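You operate a simulated robot arm through the tools that you are given. There is no shell and no other tool. Be economical: measure what you need, move in short steps, check, and stop when the job is done.

Carry out the task below with a simulated robot arm. There is one attempt and no reset: what you move stays moved.

## Task
Find the blown fuse on ohms and fit a spare of its rating.
Fine: switch off first, test at point F1 (OL means F1, else F2); old fuse in the red metal tray, probe back; switch on last.
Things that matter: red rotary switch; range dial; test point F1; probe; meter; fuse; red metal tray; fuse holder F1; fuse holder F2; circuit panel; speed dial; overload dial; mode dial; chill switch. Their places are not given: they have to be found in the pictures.

It is judged by the outcome, as a careful person would: the job done as asked, and still so three seconds after it is handed in. It fails if anything else is knocked over, pushed out of place, dropped, spilled or broken.

## Robot
A 7-joint arm with a two-finger parallel gripper, fixed in place. Base frame: the origin is at the foot of the arm, x ahead of it, y to its left, z up; the work surface is at about z = 860. Lengths are in mm, angles in degrees, forces in N, time in s.
With the tool pointing down near the work surface it reaches from about 340 to 760 mm from the base axis. Its first joint turns from -115.0 to 115.0 degrees. Payload 3.91 kg.
The TCP is the grasp point between the finger pads, 30 mm short of the fingertips. In the tool frame z runs along the fingers and y along their closing line. Largest opening 110 mm; finger width 20, thickness 10; the body of the gripper, 48 by 112 mm, starts 55 mm behind the TCP.
Orientation is told as [roll, pitch, yaw] about the base's x, y, z axes, in that order, counted from this pose: with the fingers straight down and closing along the base's y, the tool's x points along the base's -x, its y along +y and its z along -z.

## Interface
- The arm moves only by the tool drive_tool. Its argument "steps" is a list of rows, each a list of 7 numbers: the turn, a rotation vector about the base's x, y, z in degrees, then the shift along the base's x, y, z in mm, then the finger opening in mm, from 0 to 110. In form: [[wx, wy, wz, tx, ty, tz, hand], ...]. A call has 1 to 12 rows; each row shifts and turns the commanded pose from where the row before left it. Rows are played at 5 a second. More than 50 mm and 8.6 degrees between two rows, or a gripper value outside its range, and nothing of the call is played. Where a pose cannot be reached the arm comes as near as it can. A force on the tool above 40 N (or 10 N above the force at the start of the call, whichever is more), or a blocked arm, ends the call early, and 0.2 s more pass. Each finger travels about 108 mm/s and halts on what it meets, pressing with about 35 N; the grip force reading is that of the motor and also rises with nothing between the fingers. The clock runs only during rows and for 0.2 s after the last one: add rows that do not move to give the fingers time. It gives the time, the measured TCP pose, the force on the tool (base axes), the opening and the grip force at its end, in the units of the frame above (readings bear some noise), and new pictures: "show" is both (left out), scene, wrist or none.
- Cameras (640 x 400 px; columns grow to the right, rows downward): "scene" is fixed at [49.3, 651.6, 1622.8]; the picture's right is [-0.73, -0.68, 0.00], its down [-0.41, 0.45, -0.79] and it looks along [0.54, -0.58, -0.61] (base axes); focal length 338 px, centre (320, 200). "wrist" rides on the gripper at [72, 17, -103] in the tool frame; the picture's right is [-0.23, 0.97, 0.00], its down [-0.76, -0.18, -0.62] and it looks along [-0.61, -0.14, 0.78] (tool axes); focal length 222 px, centre (320, 200).
- raise_lower(by): slides the trunk up (or, below 0, down) by that many mm; the arm rides with it, the base frame stays. It gives what a move gives, with no picture.
- probe_pixels(camera, pixels): for up to 12 pixels [column, row] of the newest picture of that camera ("zoom" is the newest enlarged one), the place [x, y, z] in the base frame of the surface seen there, good to about 2 mm. No time passes.
- inspect(camera, box): a new picture of the part [left, top, right, bottom] of that camera's present view, enlarged. No time passes.
- close_job(): hands the job in; it is judged then, once.

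Work in short steps. Measure before you move; look again where a grasp or a placing could have gone wrong, and mend it. You have 80 turns and 170 pictures in all, those below and enlarged ones among them. Open the gripper and draw the arm clear of the work before you hand the job in, unless the task says otherwise; then end with one line.

The tools are called as name(argument=value, ...) on one line, values as JSON. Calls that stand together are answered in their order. drive_tool: Moves the arm, as the interface text tells. Its arguments: {"type":"object","properties":{"steps":{"type":"array","items":{"type":"array","items":{"type":"number"}}},"show":{"type":"string","enum":["both","scene","wrist","none"]}},"required":["steps"]} The other tools are called the same way: raise_lower (by) slides the trunk up or down; probe_pixels (camera, pixels) gives the place of the surface under pixels of a picture; inspect (camera, box) takes an enlarged picture of a part of a camera's view; close_job () hands the job in.

At the start:

```text
time_s: 0.0
position: [449.1, 142.4, 1229.2]
tcp_rot: [0.0, 0.1, 0.0]
wrist_force: [-0.7, -0.7, 0.9]
finger_gap: 109.9
finger_force: 0.1
trunk travel left (down, up): [-800.0, 190.0]
```

scene: 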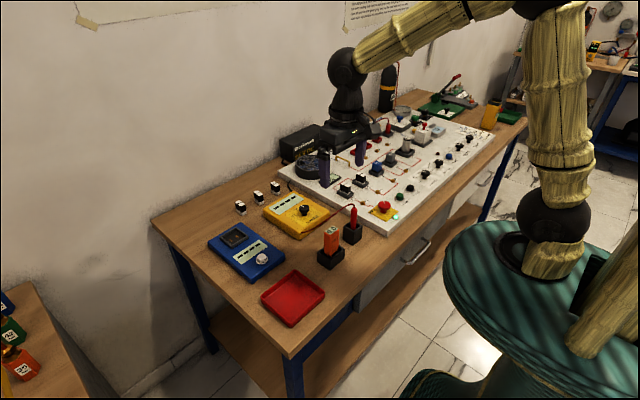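
wrist: 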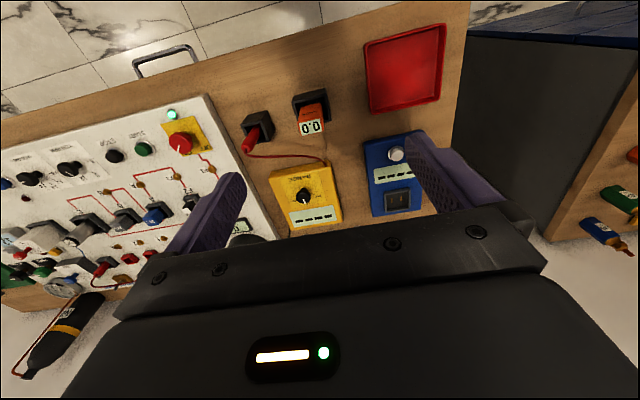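

I'll look closely at the bench from both cameras before moving.

inspect(camera="scene", box=[200, 160, 420, 300])

inspect(camera="scene", box=[310, 90, 510, 230])

inspect(camera="wrist", box=[0, 80, 250, 300])

inspect(camera="wrist", box=[220, 70, 460, 240])

```text
2.86 times, centred on (310, 230) of scene
```

zoom: 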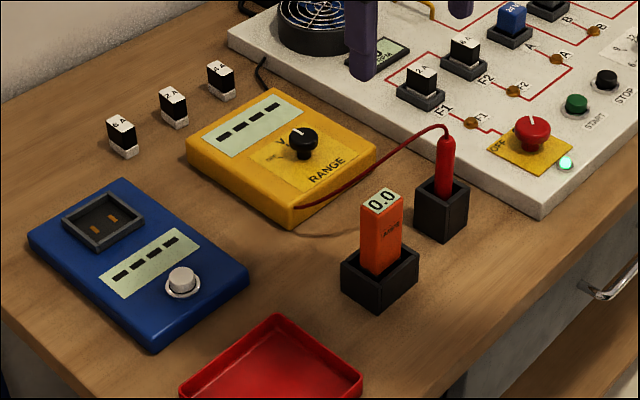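

```text
2.86 times, centred on (410, 160) of scene
```

zoom: 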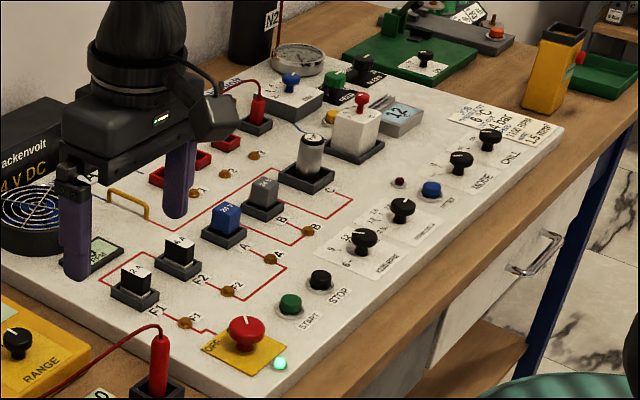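

```text
1.82 times, centred on (125, 190) of wrist
```

zoom: 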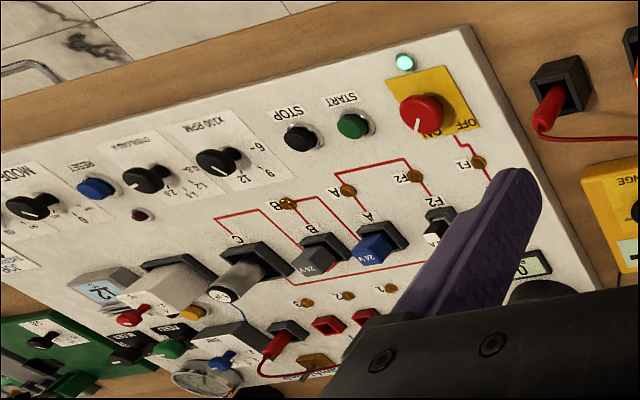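

```text
2.35 times, centred on (340, 155) of wrist
```

zoom: 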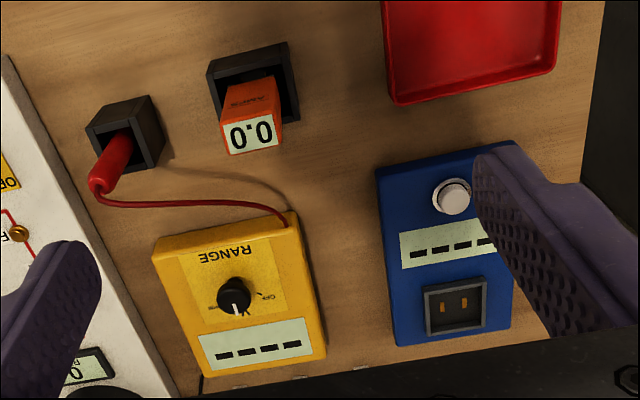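

The fuses, meter dial and red switch are located; I zoom tighter on their labels.

inspect(camera="scene", box=[260, 185, 335, 240])

inspect(camera="scene", box=[330, 160, 420, 225])

inspect(camera="scene", box=[225, 175, 290, 220])

inspect(camera="wrist", box=[150, 100, 220, 160])

inspect(camera="wrist", box=[270, 160, 340, 220])

```text
7.27 times, centred on (298, 212) of scene
```

zoom: 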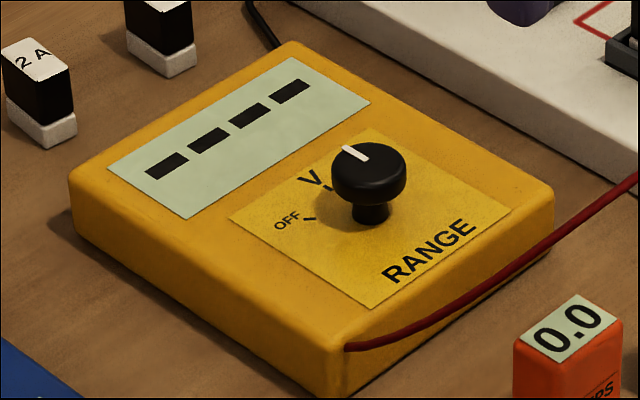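

```text
6.15 times, centred on (375, 192) of scene
```

zoom: 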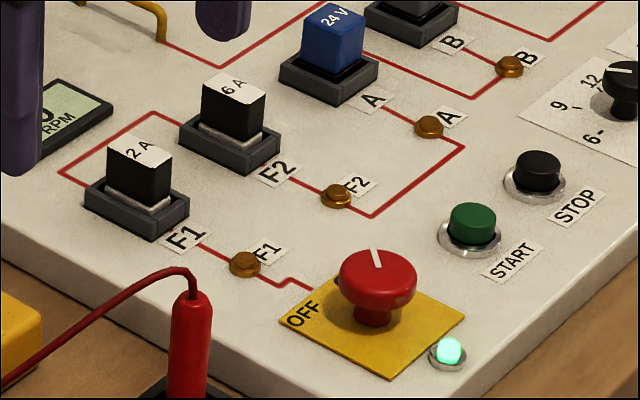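

```text
8.89 times, centred on (258, 198) of scene
```

zoom: 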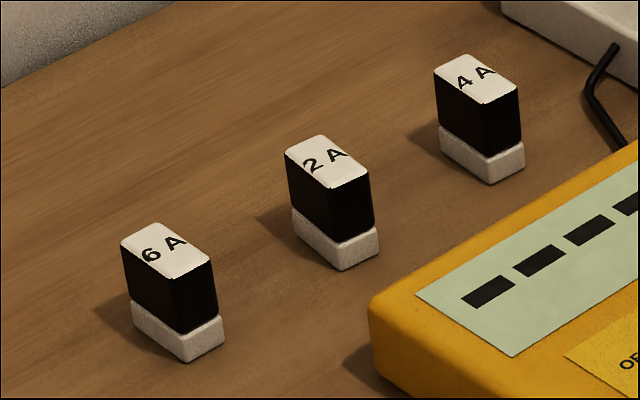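

```text
6.67 times, centred on (185, 130) of wrist
```

zoom: 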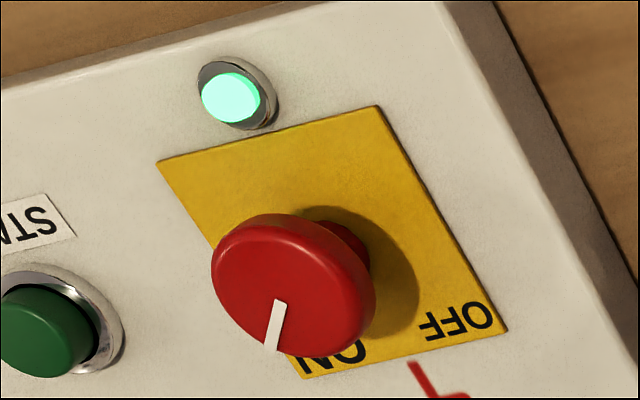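

```text
6.67 times, centred on (305, 190) of wrist
```

zoom: 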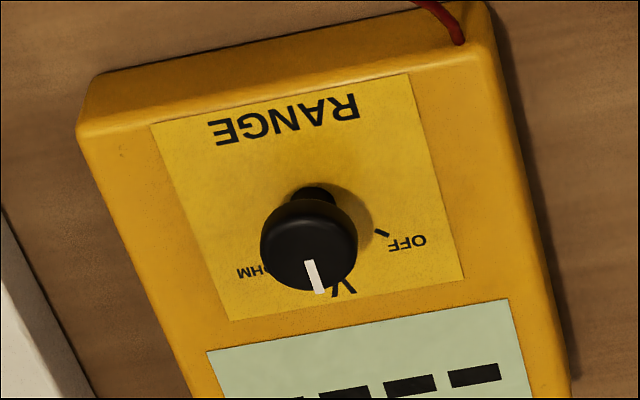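

I'll measure key points: switch, range dial, probe, fuses, test points, spares, tray.

probe_pixels(camera="scene", pixels=[[384.5, 204], [380, 203], [371, 206], [303.5, 206.5], [299, 201.5], [294, 205.7], [295, 209], [353.5, 207.5], [353, 222], [347, 230], [358, 231], [352, 239]])

probe_pixels(camera="scene", pixels=[[344, 184.5], [358, 175.5], [364, 202.5], [377, 192.5], [350, 190], [274.5, 184.5], [258.5, 193], [239.5, 202], [292, 297], [345, 205], [336, 189], [354, 195]])

inspect(camera="wrist", box=[150, 100, 220, 160])

probe_pixels(camera="zoom", pixels=[[285, 300], [275, 350], [330, 362], [455, 320], [157, 160], [376, 106], [505, 332], [305, 378], [412, 365], [330, 215], [230, 95], [300, 232]])

inspect(camera="wrist", box=[270, 160, 340, 220])

probe_pixels(camera="zoom", pixels=[[307, 245], [318, 290], [310, 262], [382, 233], [262, 272], [345, 290], [407, 75], [150, 125], [228, 320], [462, 278], [310, 190], [460, 30]])

```text
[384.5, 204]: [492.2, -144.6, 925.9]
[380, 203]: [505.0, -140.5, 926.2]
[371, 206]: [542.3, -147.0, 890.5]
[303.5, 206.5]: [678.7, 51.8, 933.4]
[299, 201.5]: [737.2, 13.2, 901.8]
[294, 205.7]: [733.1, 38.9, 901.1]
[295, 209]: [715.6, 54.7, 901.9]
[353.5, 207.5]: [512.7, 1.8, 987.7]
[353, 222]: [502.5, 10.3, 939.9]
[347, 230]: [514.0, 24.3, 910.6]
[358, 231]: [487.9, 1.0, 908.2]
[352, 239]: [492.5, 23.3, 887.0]
```

```text
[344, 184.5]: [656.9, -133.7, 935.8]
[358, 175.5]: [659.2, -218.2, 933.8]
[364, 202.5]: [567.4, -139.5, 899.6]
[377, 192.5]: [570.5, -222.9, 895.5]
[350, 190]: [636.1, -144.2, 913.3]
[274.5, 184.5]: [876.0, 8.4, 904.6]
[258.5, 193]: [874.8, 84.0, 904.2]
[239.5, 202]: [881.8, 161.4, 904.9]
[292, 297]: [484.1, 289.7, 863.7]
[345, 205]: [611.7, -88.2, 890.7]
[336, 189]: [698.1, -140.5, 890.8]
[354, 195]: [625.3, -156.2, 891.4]
```

```text
6.67 times, centred on (185, 130) of wrist
```

zoom: 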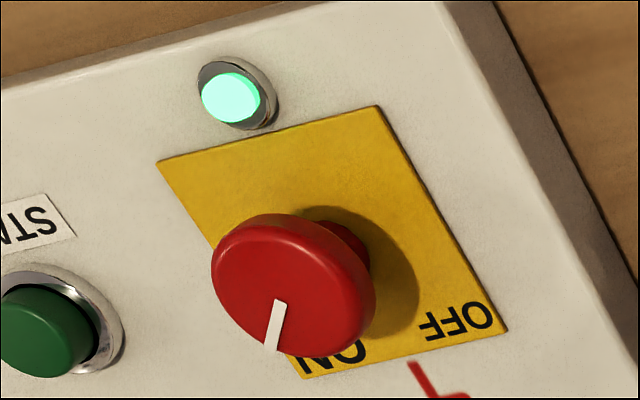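

```text
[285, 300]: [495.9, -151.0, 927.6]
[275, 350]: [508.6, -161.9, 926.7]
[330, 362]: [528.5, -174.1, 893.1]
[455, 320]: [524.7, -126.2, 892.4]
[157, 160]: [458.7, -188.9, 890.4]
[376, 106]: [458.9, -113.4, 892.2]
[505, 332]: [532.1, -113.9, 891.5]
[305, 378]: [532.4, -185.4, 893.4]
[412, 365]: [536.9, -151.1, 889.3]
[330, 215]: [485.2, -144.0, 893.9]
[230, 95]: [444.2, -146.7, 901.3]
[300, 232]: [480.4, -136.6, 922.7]
```

```text
6.67 times, centred on (305, 190) of wrist
```

zoom: 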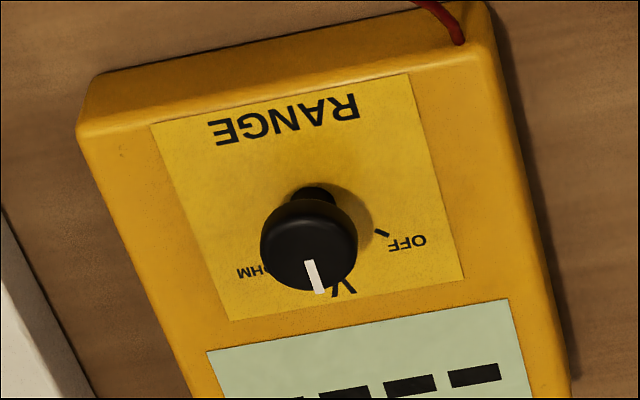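

```text
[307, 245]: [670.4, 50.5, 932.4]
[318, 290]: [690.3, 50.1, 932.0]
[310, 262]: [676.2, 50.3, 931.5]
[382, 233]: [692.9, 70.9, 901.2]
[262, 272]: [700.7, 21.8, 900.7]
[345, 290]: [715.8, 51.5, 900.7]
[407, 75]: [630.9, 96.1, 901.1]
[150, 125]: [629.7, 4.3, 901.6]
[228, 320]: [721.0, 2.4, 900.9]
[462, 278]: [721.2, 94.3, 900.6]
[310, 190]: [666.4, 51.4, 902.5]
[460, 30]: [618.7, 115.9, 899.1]
```

Switch centre is near (493,-150), top 927, pointer at ON (+x,-y); OFF lies counter-clockwise. I move above it and yaw the hand ahead of the turn.

drive_tool(steps=[[0, 0, -6, 6, -42, -10, 80], [0, 0, -6, 6, -42, -10, 80], [0, 0, -6, 6, -42, -20, 80], [0, 0, -6, 6, -42, -30, 80], [0, 0, -6, 6, -42, -30, 80], [0, 0, -6, 6, -42, -30, 80], [0, 0, -6, 6, -40, -30, 80], [0, 0, 0, 0, 0, 0, 80], [0, 0, 0, 0, 0, 0, 80]])

```text
refused: row 4 steps farther than a row can; nothing moved
```

The row was too long; I shorten the shifts.

drive_tool(steps=[[0, 0, -6, 6, -42, -10, 80], [0, 0, -6, 6, -42, -10, 80], [0, 0, -6, 6, -42, -20, 80], [0, 0, -6, 6, -42, -20, 80], [0, 0, -6, 6, -42, -20, 80], [0, 0, -6, 6, -42, -20, 80], [0, 0, -6, 6, -40, -20, 80], [0, 0, 0, 0, 0, -40, 80], [0, 0, 0, 0, 0, 0, 80], [0, 0, 0, 0, 0, 0, 80]])

```text
time_s: 2.2
position: [490.0, -152.6, 1068.1]
tcp_rot: [0.0, 0.0, -41.9]
wrist_force: [0.4, 0.0, 0.3]
finger_gap: 80.1
finger_force: 0.1
trunk travel left (down, up): [-800.0, 190.0]
```

scene: 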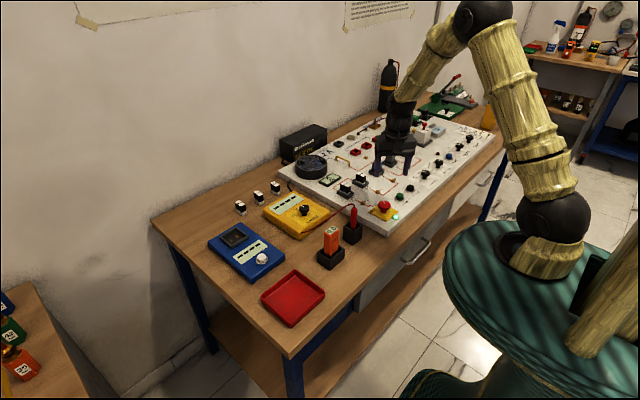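
wrist: 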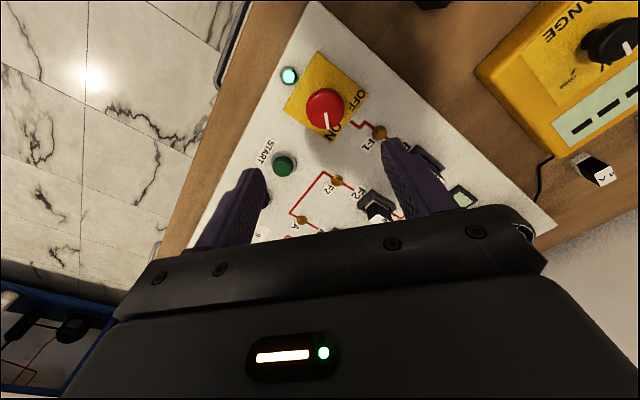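

The knob shows at wrist (325,108); I zoom and probe its rim for centre and diameter.

inspect(camera="wrist", box=[270, 40, 400, 150])

probe_pixels(camera="wrist", pixels=[[308, 103], [342, 103], [325, 90], [325, 108], [326, 114], [328, 127], [325, 120], [310, 110], [340, 110]])

```text
3.64 times, centred on (335, 95) of wrist
```

zoom: 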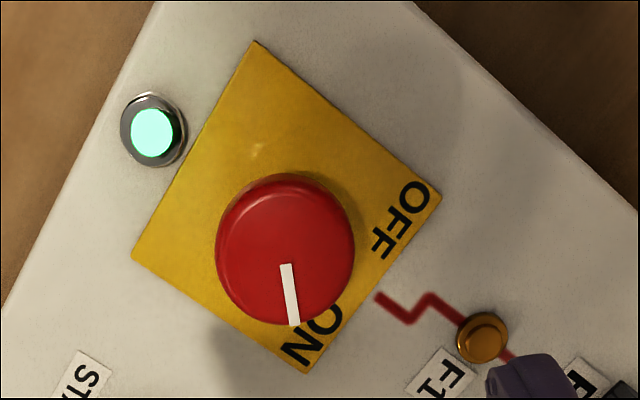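

```text
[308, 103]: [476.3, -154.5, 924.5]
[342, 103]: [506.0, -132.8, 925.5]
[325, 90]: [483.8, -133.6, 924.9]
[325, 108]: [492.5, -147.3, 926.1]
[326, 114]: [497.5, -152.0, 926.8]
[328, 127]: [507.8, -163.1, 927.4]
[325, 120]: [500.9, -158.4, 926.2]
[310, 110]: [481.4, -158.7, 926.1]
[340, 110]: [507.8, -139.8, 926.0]
```

Knob centre ≈ (495.5,-149.5), Ø≈40. I go straight down over it, to pad tips just above the plate, and close.

drive_tool(steps=[[0, 0, 0, 5.5, 3, -30, 62], [0, 0, 0, 0, 0, -45, 62], [0, 0, 0, 0, 0, -40, 62], [0, 0, 0, 0, 0, -20, 62], [0, 0, 0, 0, 0, 0, 62], [0, 0, 0, 0, 0, 0, 36], [0, 0, 0, 0, 0, 0, 36], [0, 0, 0, 0, 0, 0, 36]])

```text
time_s: 4.0
position: [496.5, -151.5, 932.9]
tcp_rot: [0.0, 0.0, -42.0]
wrist_force: [-3.3, -1.9, -4.8]
finger_gap: 41.3
finger_force: 44.7
trunk travel left (down, up): [-800.0, 190.0]
```

scene: 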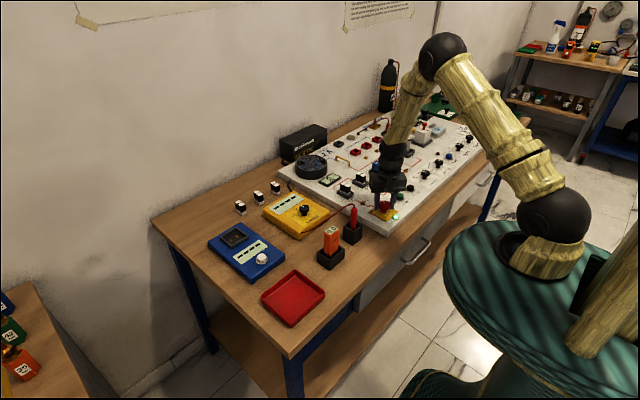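
wrist: 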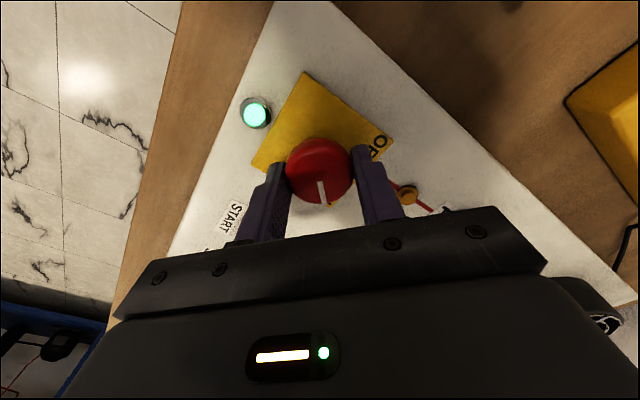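

Gripped (gap 41). I turn counter-clockwise ~88° toward OFF.

drive_tool(steps=[[0, 0, 8, 0, 0, 0, 36], [0, 0, 8, 0, 0, 0, 36], [0, 0, 8, 0, 0, 0, 36], [0, 0, 8, 0, 0, 0, 36], [0, 0, 8, 0, 0, 0, 36], [0, 0, 8, 0, 0, 0, 36], [0, 0, 8, 0, 0, 0, 36], [0, 0, 8, 0, 0, 0, 36], [0, 0, 8, 0, 0, 0, 36], [0, 0, 8, 0, 0, 0, 36], [0, 0, 8, 0, 0, 0, 36], [0, 0, 0, 0, 0, 0, 36]])

```text
time_s: 6.6
position: [496.1, -148.6, 934.3]
tcp_rot: [0.0, 0.0, 46.0]
wrist_force: [-0.3, -15.1, 8.1]
finger_gap: 41.5
finger_force: 44.7
trunk travel left (down, up): [-800.0, 190.0]
```

scene: 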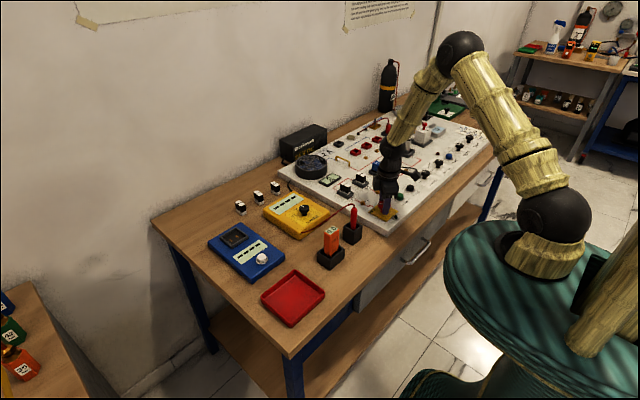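
wrist: 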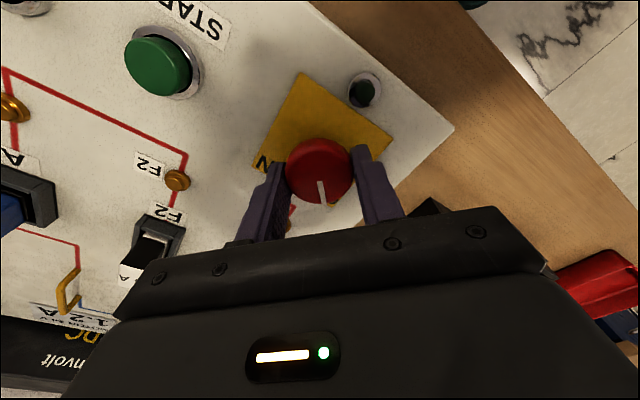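

The lamp is dark: switch is OFF. I release, rise and go above the range dial at about (675.5,49.5).

drive_tool(steps=[[0, 0, 0, 0, 0, 0, 66], [0, 0, 0, 0, 0, 0, 66], [0, 0, 0, 0, 0, 40, 66], [0, 0, 0, 0, 0, 45, 66], [0, 0, 0, 0, 0, 45, 66], [0, 0, -5, 30, 33, 0, 60], [0, 0, -5, 30, 33, 0, 60], [0, 0, -5, 30, 33, 0, 60], [0, 0, -5, 30, 33, 0, 60], [0, 0, 0, 30, 33, 0, 60], [0, 0, 0, 29.5, 33, 0, 60], [0, 0, 0, 0, 0, 0, 60]])

inspect(camera="wrist", box=[240, 40, 400, 150])

```text
time_s: 9.2
position: [677.0, 51.2, 1061.7]
tcp_rot: [0.0, 0.0, 25.9]
wrist_force: [-0.5, 0.5, 0.1]
finger_gap: 60.0
finger_force: 0.2
trunk travel left (down, up): [-800.0, 190.0]
```

scene: 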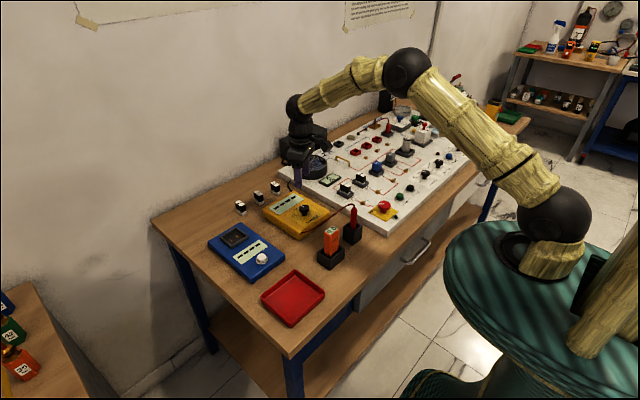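
wrist: 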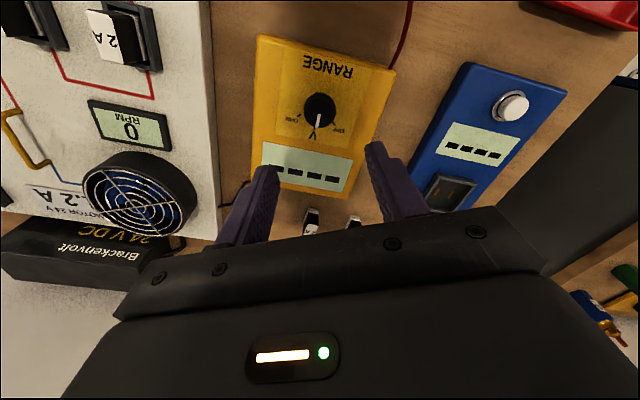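

```text
3.64 times, centred on (320, 95) of wrist
```

zoom: 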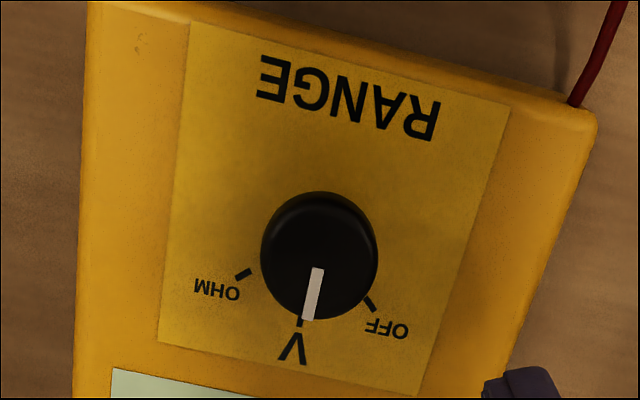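

Ticks are clear; I probe them and the knob rim to get the angles.

probe_pixels(camera="zoom", pixels=[[243, 274], [369, 304], [299, 323], [317, 272], [308, 315], [266, 250], [374, 250], [320, 200], [320, 255], [188, 25], [508, 107], [415, 395]])

```text
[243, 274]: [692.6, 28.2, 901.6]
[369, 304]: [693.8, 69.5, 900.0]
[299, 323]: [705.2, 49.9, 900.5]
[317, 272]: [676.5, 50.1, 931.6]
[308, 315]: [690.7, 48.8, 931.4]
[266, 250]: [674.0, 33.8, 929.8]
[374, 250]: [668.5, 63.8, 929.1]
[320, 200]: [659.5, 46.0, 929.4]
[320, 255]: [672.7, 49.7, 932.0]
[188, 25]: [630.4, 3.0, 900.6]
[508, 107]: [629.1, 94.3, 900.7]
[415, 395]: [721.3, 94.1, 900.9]
```

OHM is ~50° clockwise of V. I descend over the dial at (675.5,49.5) and grip.

drive_tool(steps=[[0, 0, 0, -0.8, -1.8, -40, 56], [0, 0, 0, 0, 0, -40, 56], [0, 0, 0, 0, 0, -30, 56], [0, 0, 0, 0, 0, -13, 56], [0, 0, 0, 0, 0, 0, 56], [0, 0, 0, 0, 0, 0, 28], [0, 0, 0, 0, 0, 0, 28], [0, 0, 0, 0, 0, 0, 28]], show="wrist")

```text
time_s: 11.0
position: [676.5, 49.9, 938.3]
tcp_rot: [0.0, 0.0, 26.1]
wrist_force: [-2.5, 7.0, -2.3]
finger_gap: 33.3
finger_force: 44.5
trunk travel left (down, up): [-800.0, 190.0]
```

wrist: 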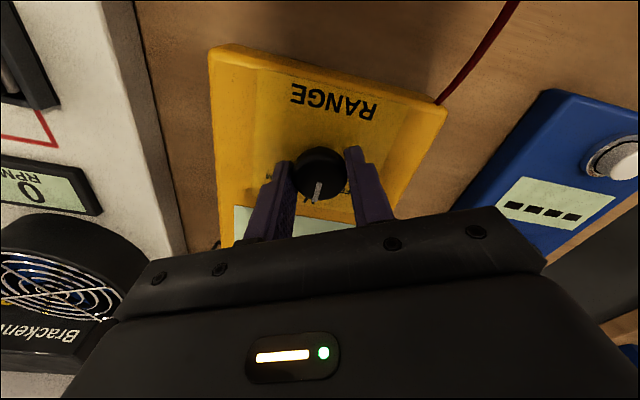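

Gripped (gap 33). I turn 50° clockwise, release and rise to check.

drive_tool(steps=[[0, 0, -8, 0, 0, 0, 28], [0, 0, -8, 0, 0, 0, 28], [0, 0, -8, 0, 0, 0, 28], [0, 0, -8, 0, 0, 0, 28], [0, 0, -8, 0, 0, 0, 28], [0, 0, -8, 0, 0, 0, 28], [0, 0, -3, 0, 0, 0, 28], [0, 0, 0, 0, 0, 0, 28], [0, 0, 0, 0, 0, 0, 60], [0, 0, 0, 0, 0, 0, 60], [0, 0, 0, 0, 0, 40, 60], [0, 0, 0, 0, 0, 45, 60]])

inspect(camera="wrist", box=[220, 40, 420, 180])

inspect(camera="scene", box=[260, 185, 335, 240])

```text
time_s: 13.6
position: [675.0, 51.8, 1025.6]
tcp_rot: [0.0, 0.0, -25.0]
wrist_force: [-0.8, -0.2, 0.8]
finger_gap: 60.0
finger_force: 0.1
trunk travel left (down, up): [-800.0, 190.0]
```

scene: 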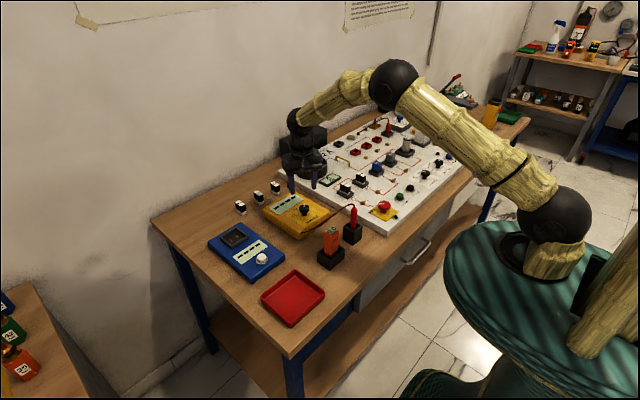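
wrist: 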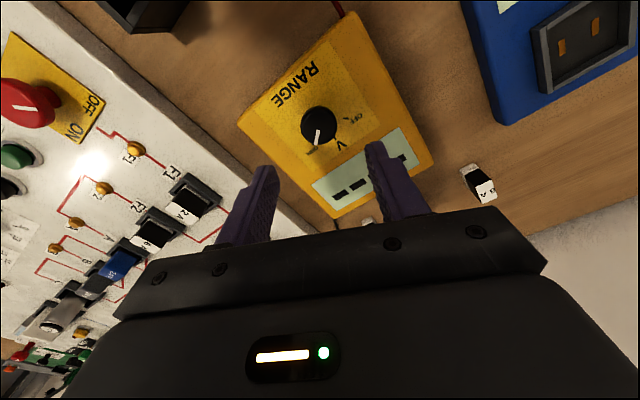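

```text
2.86 times, centred on (320, 110) of wrist
```

zoom: 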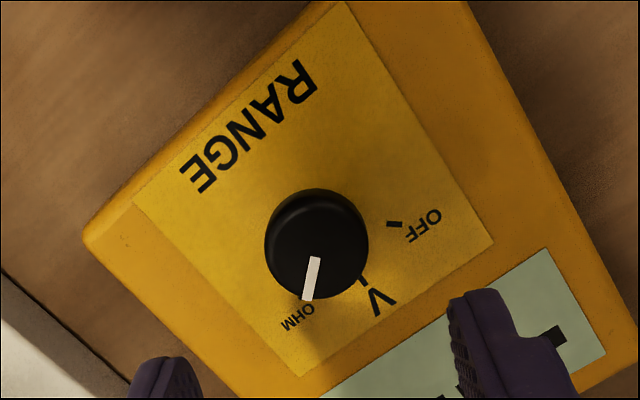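

```text
7.27 times, centred on (298, 212) of scene
```

zoom: 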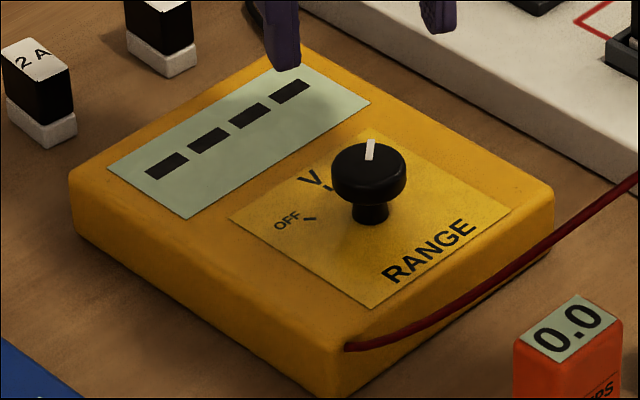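

Pointer now stands by OHM; I verify its angle and measure the probe handle and holder from scene.

inspect(camera="scene", box=[325, 195, 385, 250])

probe_pixels(camera="wrist", pixels=[[318.7, 131], [315.6, 143.5]])

```text
7.27 times, centred on (355, 222) of scene
```

zoom: 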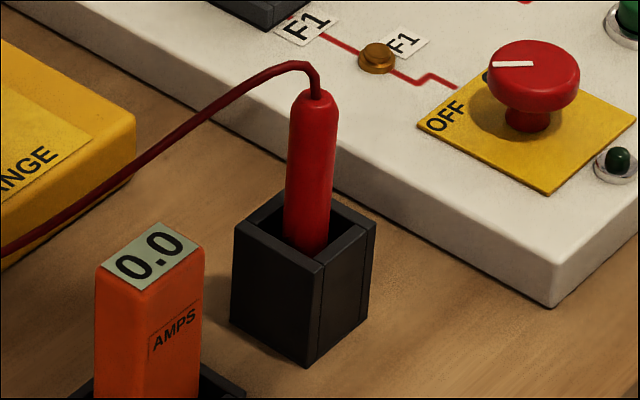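

```text
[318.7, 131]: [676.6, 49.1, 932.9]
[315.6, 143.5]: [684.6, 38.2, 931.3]
```

Dial is at OHM. Now probing points on the probe and its holder.

probe_pixels(camera="zoom", pixels=[[314, 96], [312, 120], [310, 170], [307, 210], [303, 245], [237, 230], [310, 262], [373, 222], [278, 193], [377, 50], [376, 46], [310, 364]])

```text
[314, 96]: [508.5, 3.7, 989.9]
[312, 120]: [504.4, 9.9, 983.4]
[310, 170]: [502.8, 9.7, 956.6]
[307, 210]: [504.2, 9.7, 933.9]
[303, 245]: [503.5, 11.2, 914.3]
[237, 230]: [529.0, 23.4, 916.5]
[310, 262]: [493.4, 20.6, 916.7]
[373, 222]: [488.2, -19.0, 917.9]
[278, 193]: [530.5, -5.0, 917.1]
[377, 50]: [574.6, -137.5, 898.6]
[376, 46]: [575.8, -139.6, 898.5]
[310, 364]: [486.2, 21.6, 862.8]
```

Probe axis ≈ (508.5,3.5), top 990, holder rim 917. I rise, yaw to +45 so the cable passes between the fingers, and move above it.

drive_tool(steps=[[0, 0, 7.8, 0, 0, 48, 60], [0, 0, 7.8, -20, -6, 20, 60], [0, 0, 7.8, -20, -6, 0, 60], [0, 0, 7.8, -22, -6, 0, 60], [0, 0, 7.8, -22, -6, 0, 60], [0, 0, 7.8, -22, -6, 0, 60], [0, 0, 7.8, -20, -6, 0, 60], [0, 0, 7.8, -20, -6, 0, 60], [0, 0, 7.8, -20, -6, 0, 60], [0, 0, 0, 0, 0, 0, 60]])

```text
time_s: 15.8
position: [511.4, 2.7, 1095.4]
tcp_rot: [0.0, -0.1, 45.5]
wrist_force: [-0.1, 0.7, 0.2]
finger_gap: 59.8
finger_force: 0.1
trunk travel left (down, up): [-800.0, 190.0]
```

scene: 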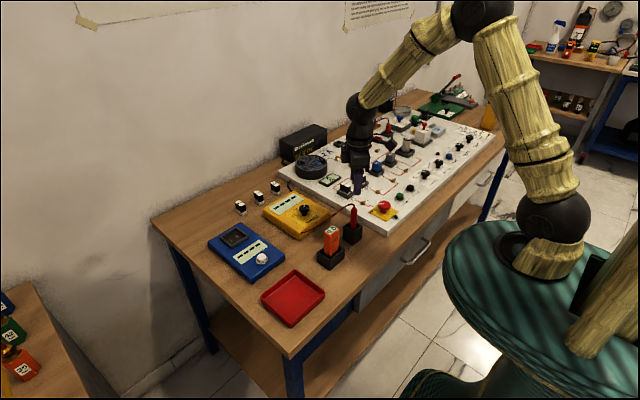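
wrist: 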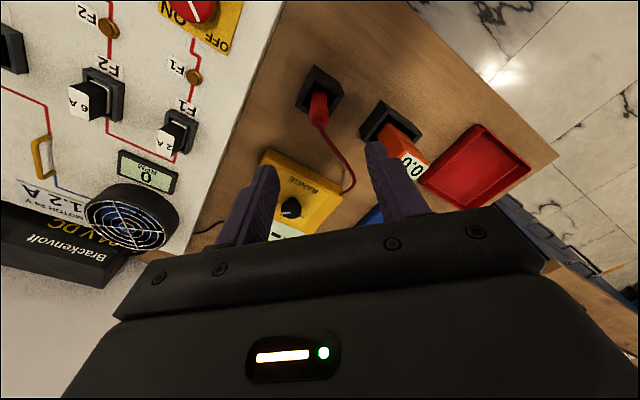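

I check the probe top, the neighbouring orange meter and the F1 stud from this view.

inspect(camera="wrist", box=[150, 0, 450, 200])

probe_pixels(camera="wrist", pixels=[[318, 118], [313, 118], [324, 118], [319, 110], [404, 160], [424, 160], [407, 180], [194, 75], [189, 75], [199, 75], [194, 69], [400, 135]])

```text
2.00 times, centred on (300, 100) of wrist
```

zoom: 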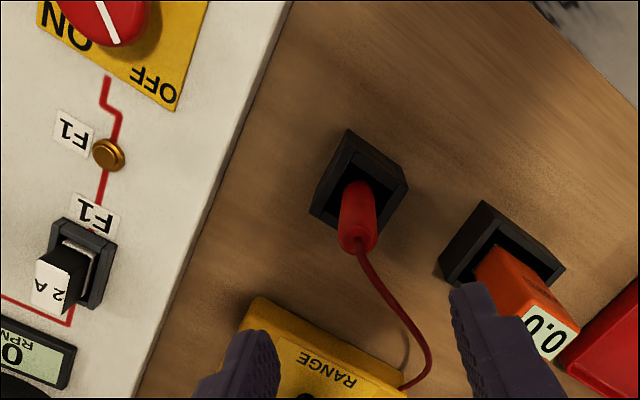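

```text
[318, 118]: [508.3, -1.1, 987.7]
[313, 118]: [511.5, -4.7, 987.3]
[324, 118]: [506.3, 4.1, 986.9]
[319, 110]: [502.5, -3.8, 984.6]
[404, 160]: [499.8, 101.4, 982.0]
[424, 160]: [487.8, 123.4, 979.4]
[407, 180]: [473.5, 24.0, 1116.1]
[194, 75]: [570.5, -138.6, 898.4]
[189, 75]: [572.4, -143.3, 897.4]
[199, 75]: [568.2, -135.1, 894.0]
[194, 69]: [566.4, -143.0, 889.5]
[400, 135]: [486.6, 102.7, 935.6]
```

Axis ≈ (508.7,2.2). I descend to z≈960 and close on the handle.

drive_tool(steps=[[0, 0, 0, -1.2, 0.2, -40, 60], [0, 0, 0, 0, 0, -40, 60], [0, 0, 0, 0, 0, -35, 60], [0, 0, 0, 0, 0, -20, 60], [0, 0, 0, 0, 0, 0, 60], [0, 0, 0, 0, 0, 0, 10], [0, 0, 0, 0, 0, 0, 10], [0, 0, 0, 0, 0, 0, 10]])

```text
time_s: 17.6
position: [509.0, 3.4, 961.1]
tcp_rot: [0.1, 0.0, 45.3]
wrist_force: [0.0, 0.9, 0.0]
finger_gap: 18.9
finger_force: 35.0
trunk travel left (down, up): [-800.0, 190.0]
```

scene: 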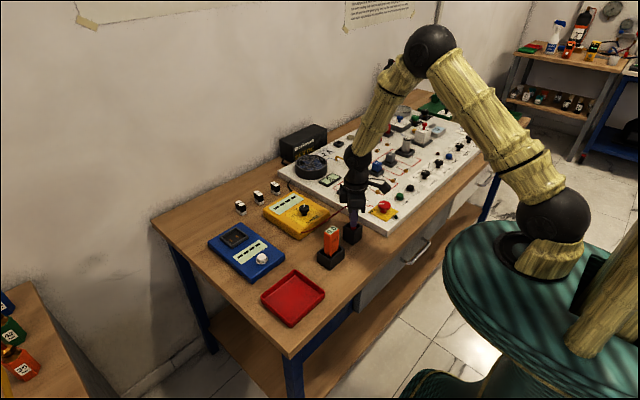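
wrist: 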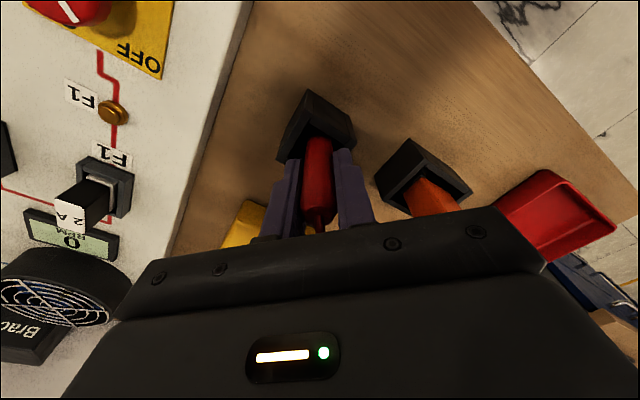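

Held with 18.9 mm gap. I lift straight up 105 mm and look for the tip.

drive_tool(steps=[[0, 0, 0, 0, 0, 25, 10], [0, 0, 0, 0, 0, 30, 10], [0, 0, 0, 0, 0, 30, 10], [0, 0, 0, 0, 0, 20, 10], [0, 0, 0, 0, 0, 0, 10]])

inspect(camera="scene", box=[315, 140, 405, 250])

inspect(camera="wrist", box=[230, 80, 420, 240])

```text
time_s: 18.8
position: [505.9, 3.1, 1064.0]
tcp_rot: [0.0, 0.0, 45.3]
wrist_force: [-0.2, 0.6, 0.1]
finger_gap: 18.9
finger_force: 34.9
trunk travel left (down, up): [-800.0, 190.0]
```

scene: 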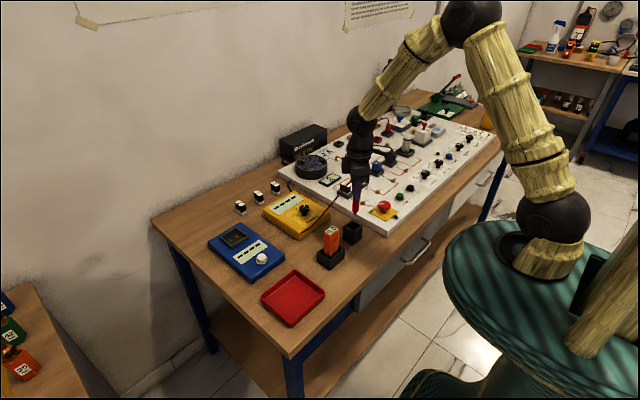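
wrist: 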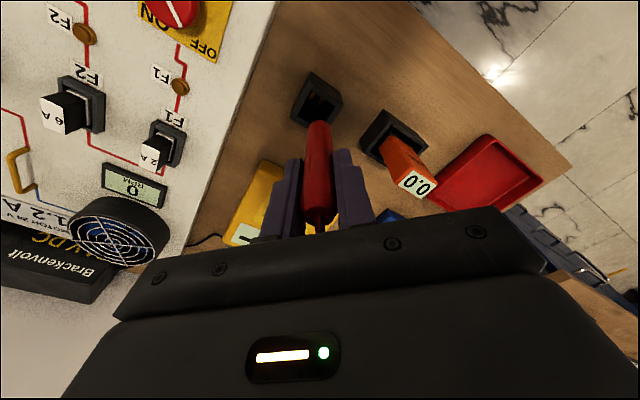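

```text
3.64 times, centred on (360, 195) of scene
```

zoom: 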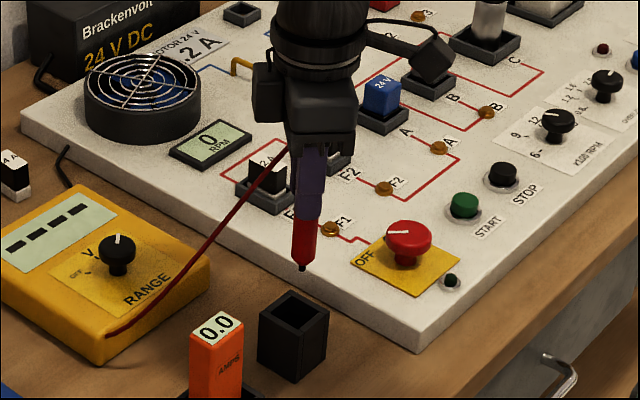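

```text
2.50 times, centred on (325, 160) of wrist
```

zoom: 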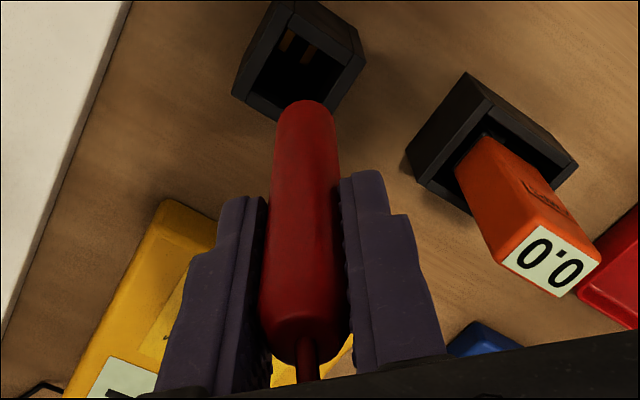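

The tip shows at scene ≈(355,213.5); I measure it and the lower body.

probe_pixels(camera="scene", pixels=[[355, 213.3], [355, 212.6], [355, 211.8], [355.2, 208], [355.5, 204]])

```text
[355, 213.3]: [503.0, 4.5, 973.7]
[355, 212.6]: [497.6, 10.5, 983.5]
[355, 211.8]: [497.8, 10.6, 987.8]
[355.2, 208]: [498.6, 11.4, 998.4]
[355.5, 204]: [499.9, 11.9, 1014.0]
```

Tip is ~95 mm below TCP. I move it above the F1 stud (570.5,-139), stopping ~10 mm over it.

drive_tool(steps=[[0, 0, 0, 15.5, -35.3, 0, 10], [0, 0, 0, 15.5, -35.3, 0, 10], [0, 0, 0, 15.5, -35.3, 0, 10], [0, 0, 0, 15.5, -35.6, 0, 10], [0, 0, 0, 0, 0, -30, 10], [0, 0, 0, 0, 0, -22, 10], [0, 0, 0, 0, 0, 0, 10]])

inspect(camera="scene", box=[325, 160, 405, 220])

inspect(camera="wrist", box=[250, 60, 390, 170])

```text
time_s: 20.4
position: [572.4, -138.3, 1010.6]
tcp_rot: [0.0, 0.0, 45.3]
wrist_force: [-0.3, 0.3, -0.9]
finger_gap: 18.8
finger_force: 34.9
trunk travel left (down, up): [-800.0, 190.0]
```

scene: 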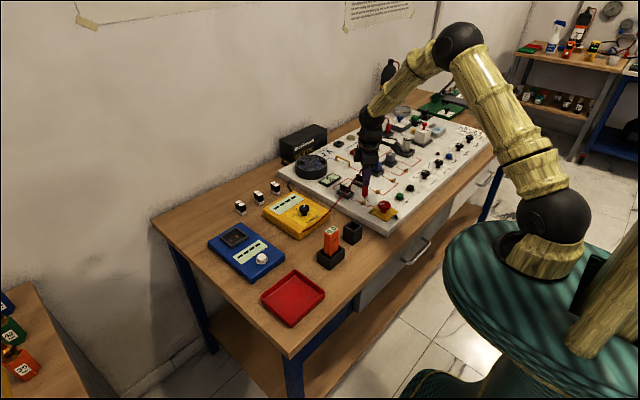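
wrist: 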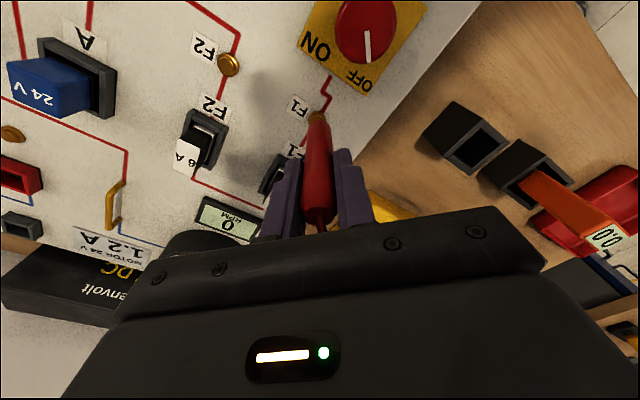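

```text
6.67 times, centred on (365, 190) of scene
```

zoom: 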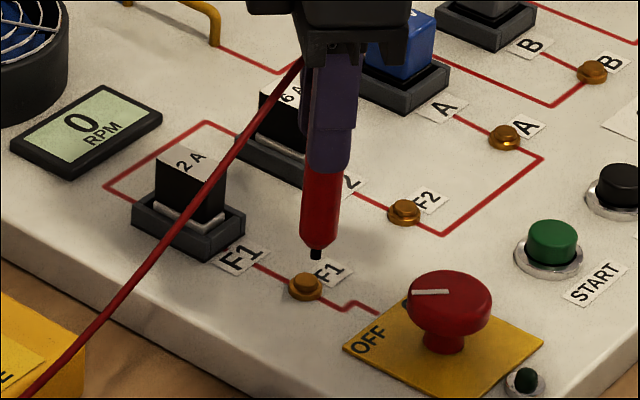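

```text
3.64 times, centred on (320, 115) of wrist
```

zoom: 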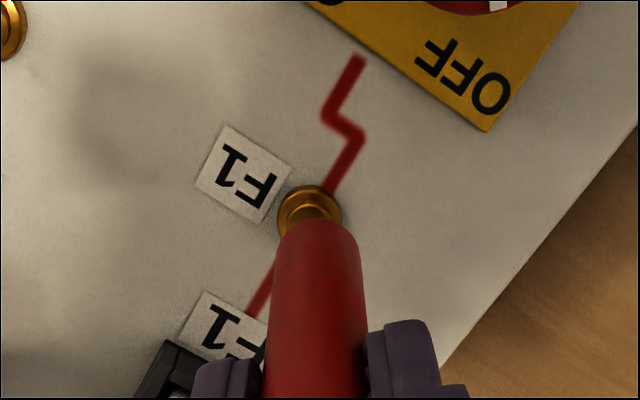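

Tip is at scene ≈(364.3,198); I measure tip and stud together.

probe_pixels(camera="scene", pixels=[[364.3, 198.3], [364.3, 197.6], [364.4, 194], [366, 194], [362.8, 202.3], [361, 202.5], [364.6, 202.5]])

```text
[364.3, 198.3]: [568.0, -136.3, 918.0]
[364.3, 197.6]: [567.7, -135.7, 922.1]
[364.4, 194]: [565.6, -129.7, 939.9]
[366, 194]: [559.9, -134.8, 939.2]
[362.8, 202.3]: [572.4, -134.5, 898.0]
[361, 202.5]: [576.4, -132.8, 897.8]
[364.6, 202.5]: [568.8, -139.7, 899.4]
```

Tip ≈(569.4,-137.5,915), stud ≈(571.5,-136.5,899). I nudge (+2,+1.3) and descend gently.

drive_tool(steps=[[0, 0, 0, 2, 1.3, 0, 10], [0, 0, 0, 0, 0, -6, 10], [0, 0, 0, 0, 0, -5, 10], [0, 0, 0, 0, 0, -2, 10], [0, 0, 0, 0, 0, -1.5, 10], [0, 0, 0, 0, 0, 0, 10]], show="scene")

inspect(camera="scene", box=[325, 160, 405, 220])

inspect(camera="scene", box=[260, 185, 335, 240])

```text
time_s: 21.8
position: [571.2, -138.6, 996.6]
tcp_rot: [0.0, 0.1, 45.2]
wrist_force: [0.2, -0.4, 0.1]
finger_gap: 18.8
finger_force: 34.9
trunk travel left (down, up): [-800.0, 190.0]
```

scene: 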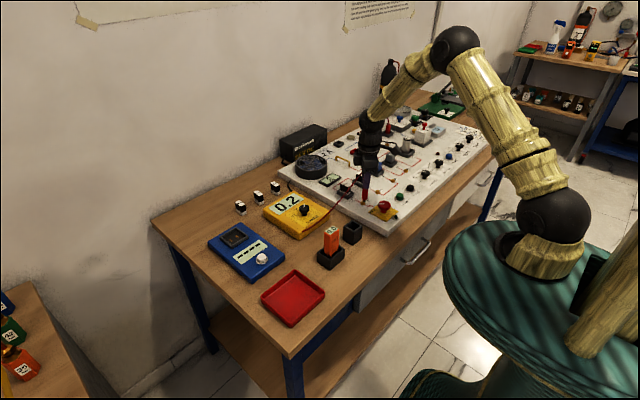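

```text
6.67 times, centred on (365, 190) of scene
```

zoom: 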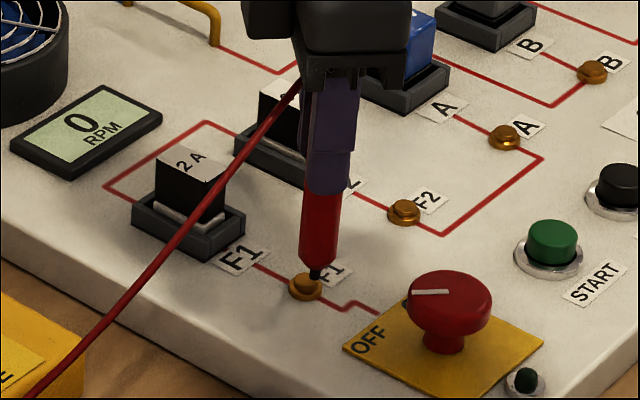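

```text
7.27 times, centred on (298, 212) of scene
```

zoom: 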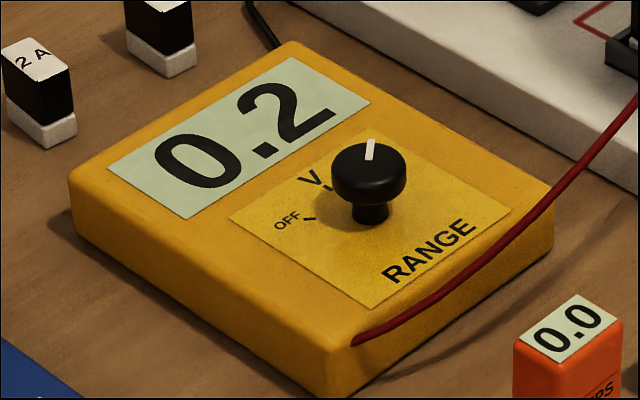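

The meter reads 0.2 Ω. I dwell briefly to confirm the reading is steady.

drive_tool(steps=[[0, 0, 0, 0, 0, 0, 10], [0, 0, 0, 0, 0, -0.5, 10], [0, 0, 0, 0, 0, 0, 10]], show="scene")

```text
time_s: 22.6
position: [572.1, -138.5, 996.9]
tcp_rot: [0.1, 0.1, 45.2]
wrist_force: [-0.1, 0.2, -0.5]
finger_gap: 19.0
finger_force: 34.9
trunk travel left (down, up): [-800.0, 190.0]
```

scene: 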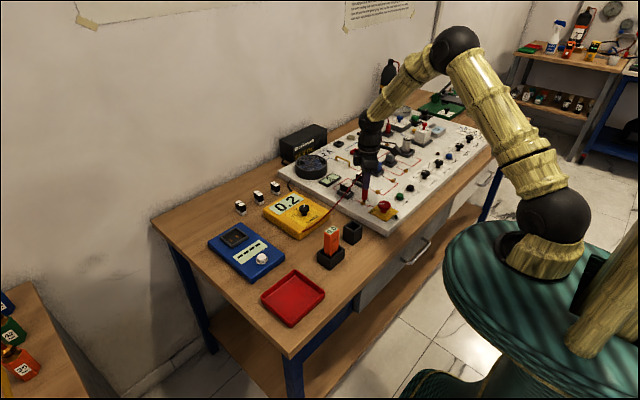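

Steady 0.2 Ω: F1 is good, so F2 (6 A) is blown. I return the probe above its holder by the same path.

drive_tool(steps=[[0, 0, 0, 0, 0, 33, 10], [0, 0, 0, 0, 0, 34, 10], [0, 0, 0, -16, 35, 0, 10], [0, 0, 0, -16, 35, 0, 10], [0, 0, 0, -16, 35, 0, 10], [0, 0, 0, -16, 35.2, 0, 10], [0, 0, 0, 0, 0, -25, 10], [0, 0, 0, 0, 0, 0, 10], [0, 0, 0, 0, 0, 0, 10]])

inspect(camera="scene", box=[315, 180, 405, 250])

inspect(camera="wrist", box=[230, 60, 420, 200])

```text
time_s: 24.6
position: [510.3, 0.7, 1038.6]
tcp_rot: [0.0, 0.0, 45.1]
wrist_force: [0.1, 0.6, -0.5]
finger_gap: 18.8
finger_force: 35.7
trunk travel left (down, up): [-800.0, 190.0]
```

scene: 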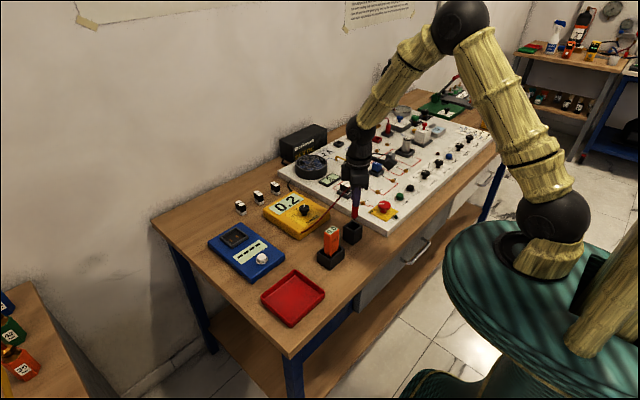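
wrist: 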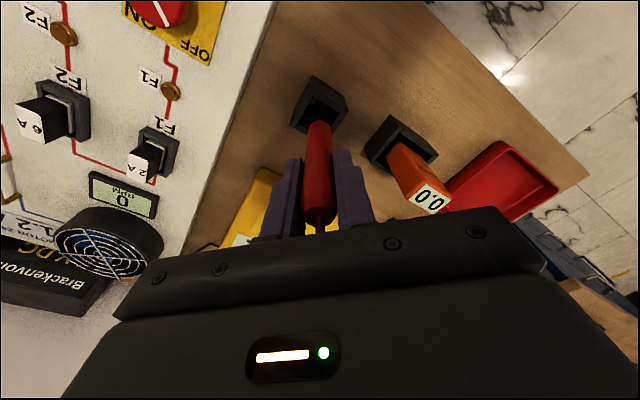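

```text
5.71 times, centred on (360, 215) of scene
```

zoom: 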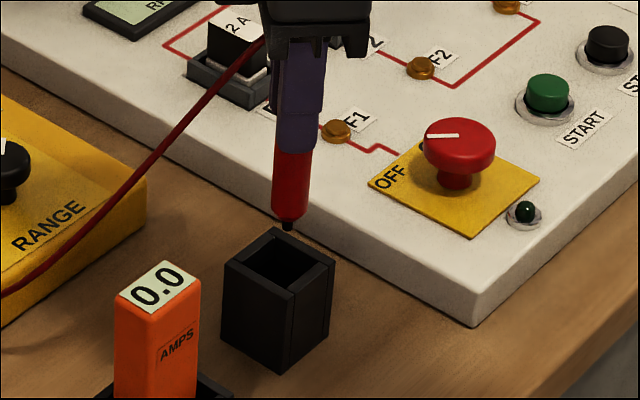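

```text
2.86 times, centred on (325, 130) of wrist
```

zoom: 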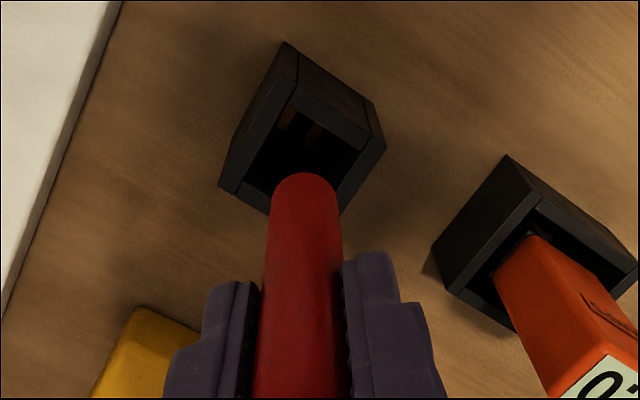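

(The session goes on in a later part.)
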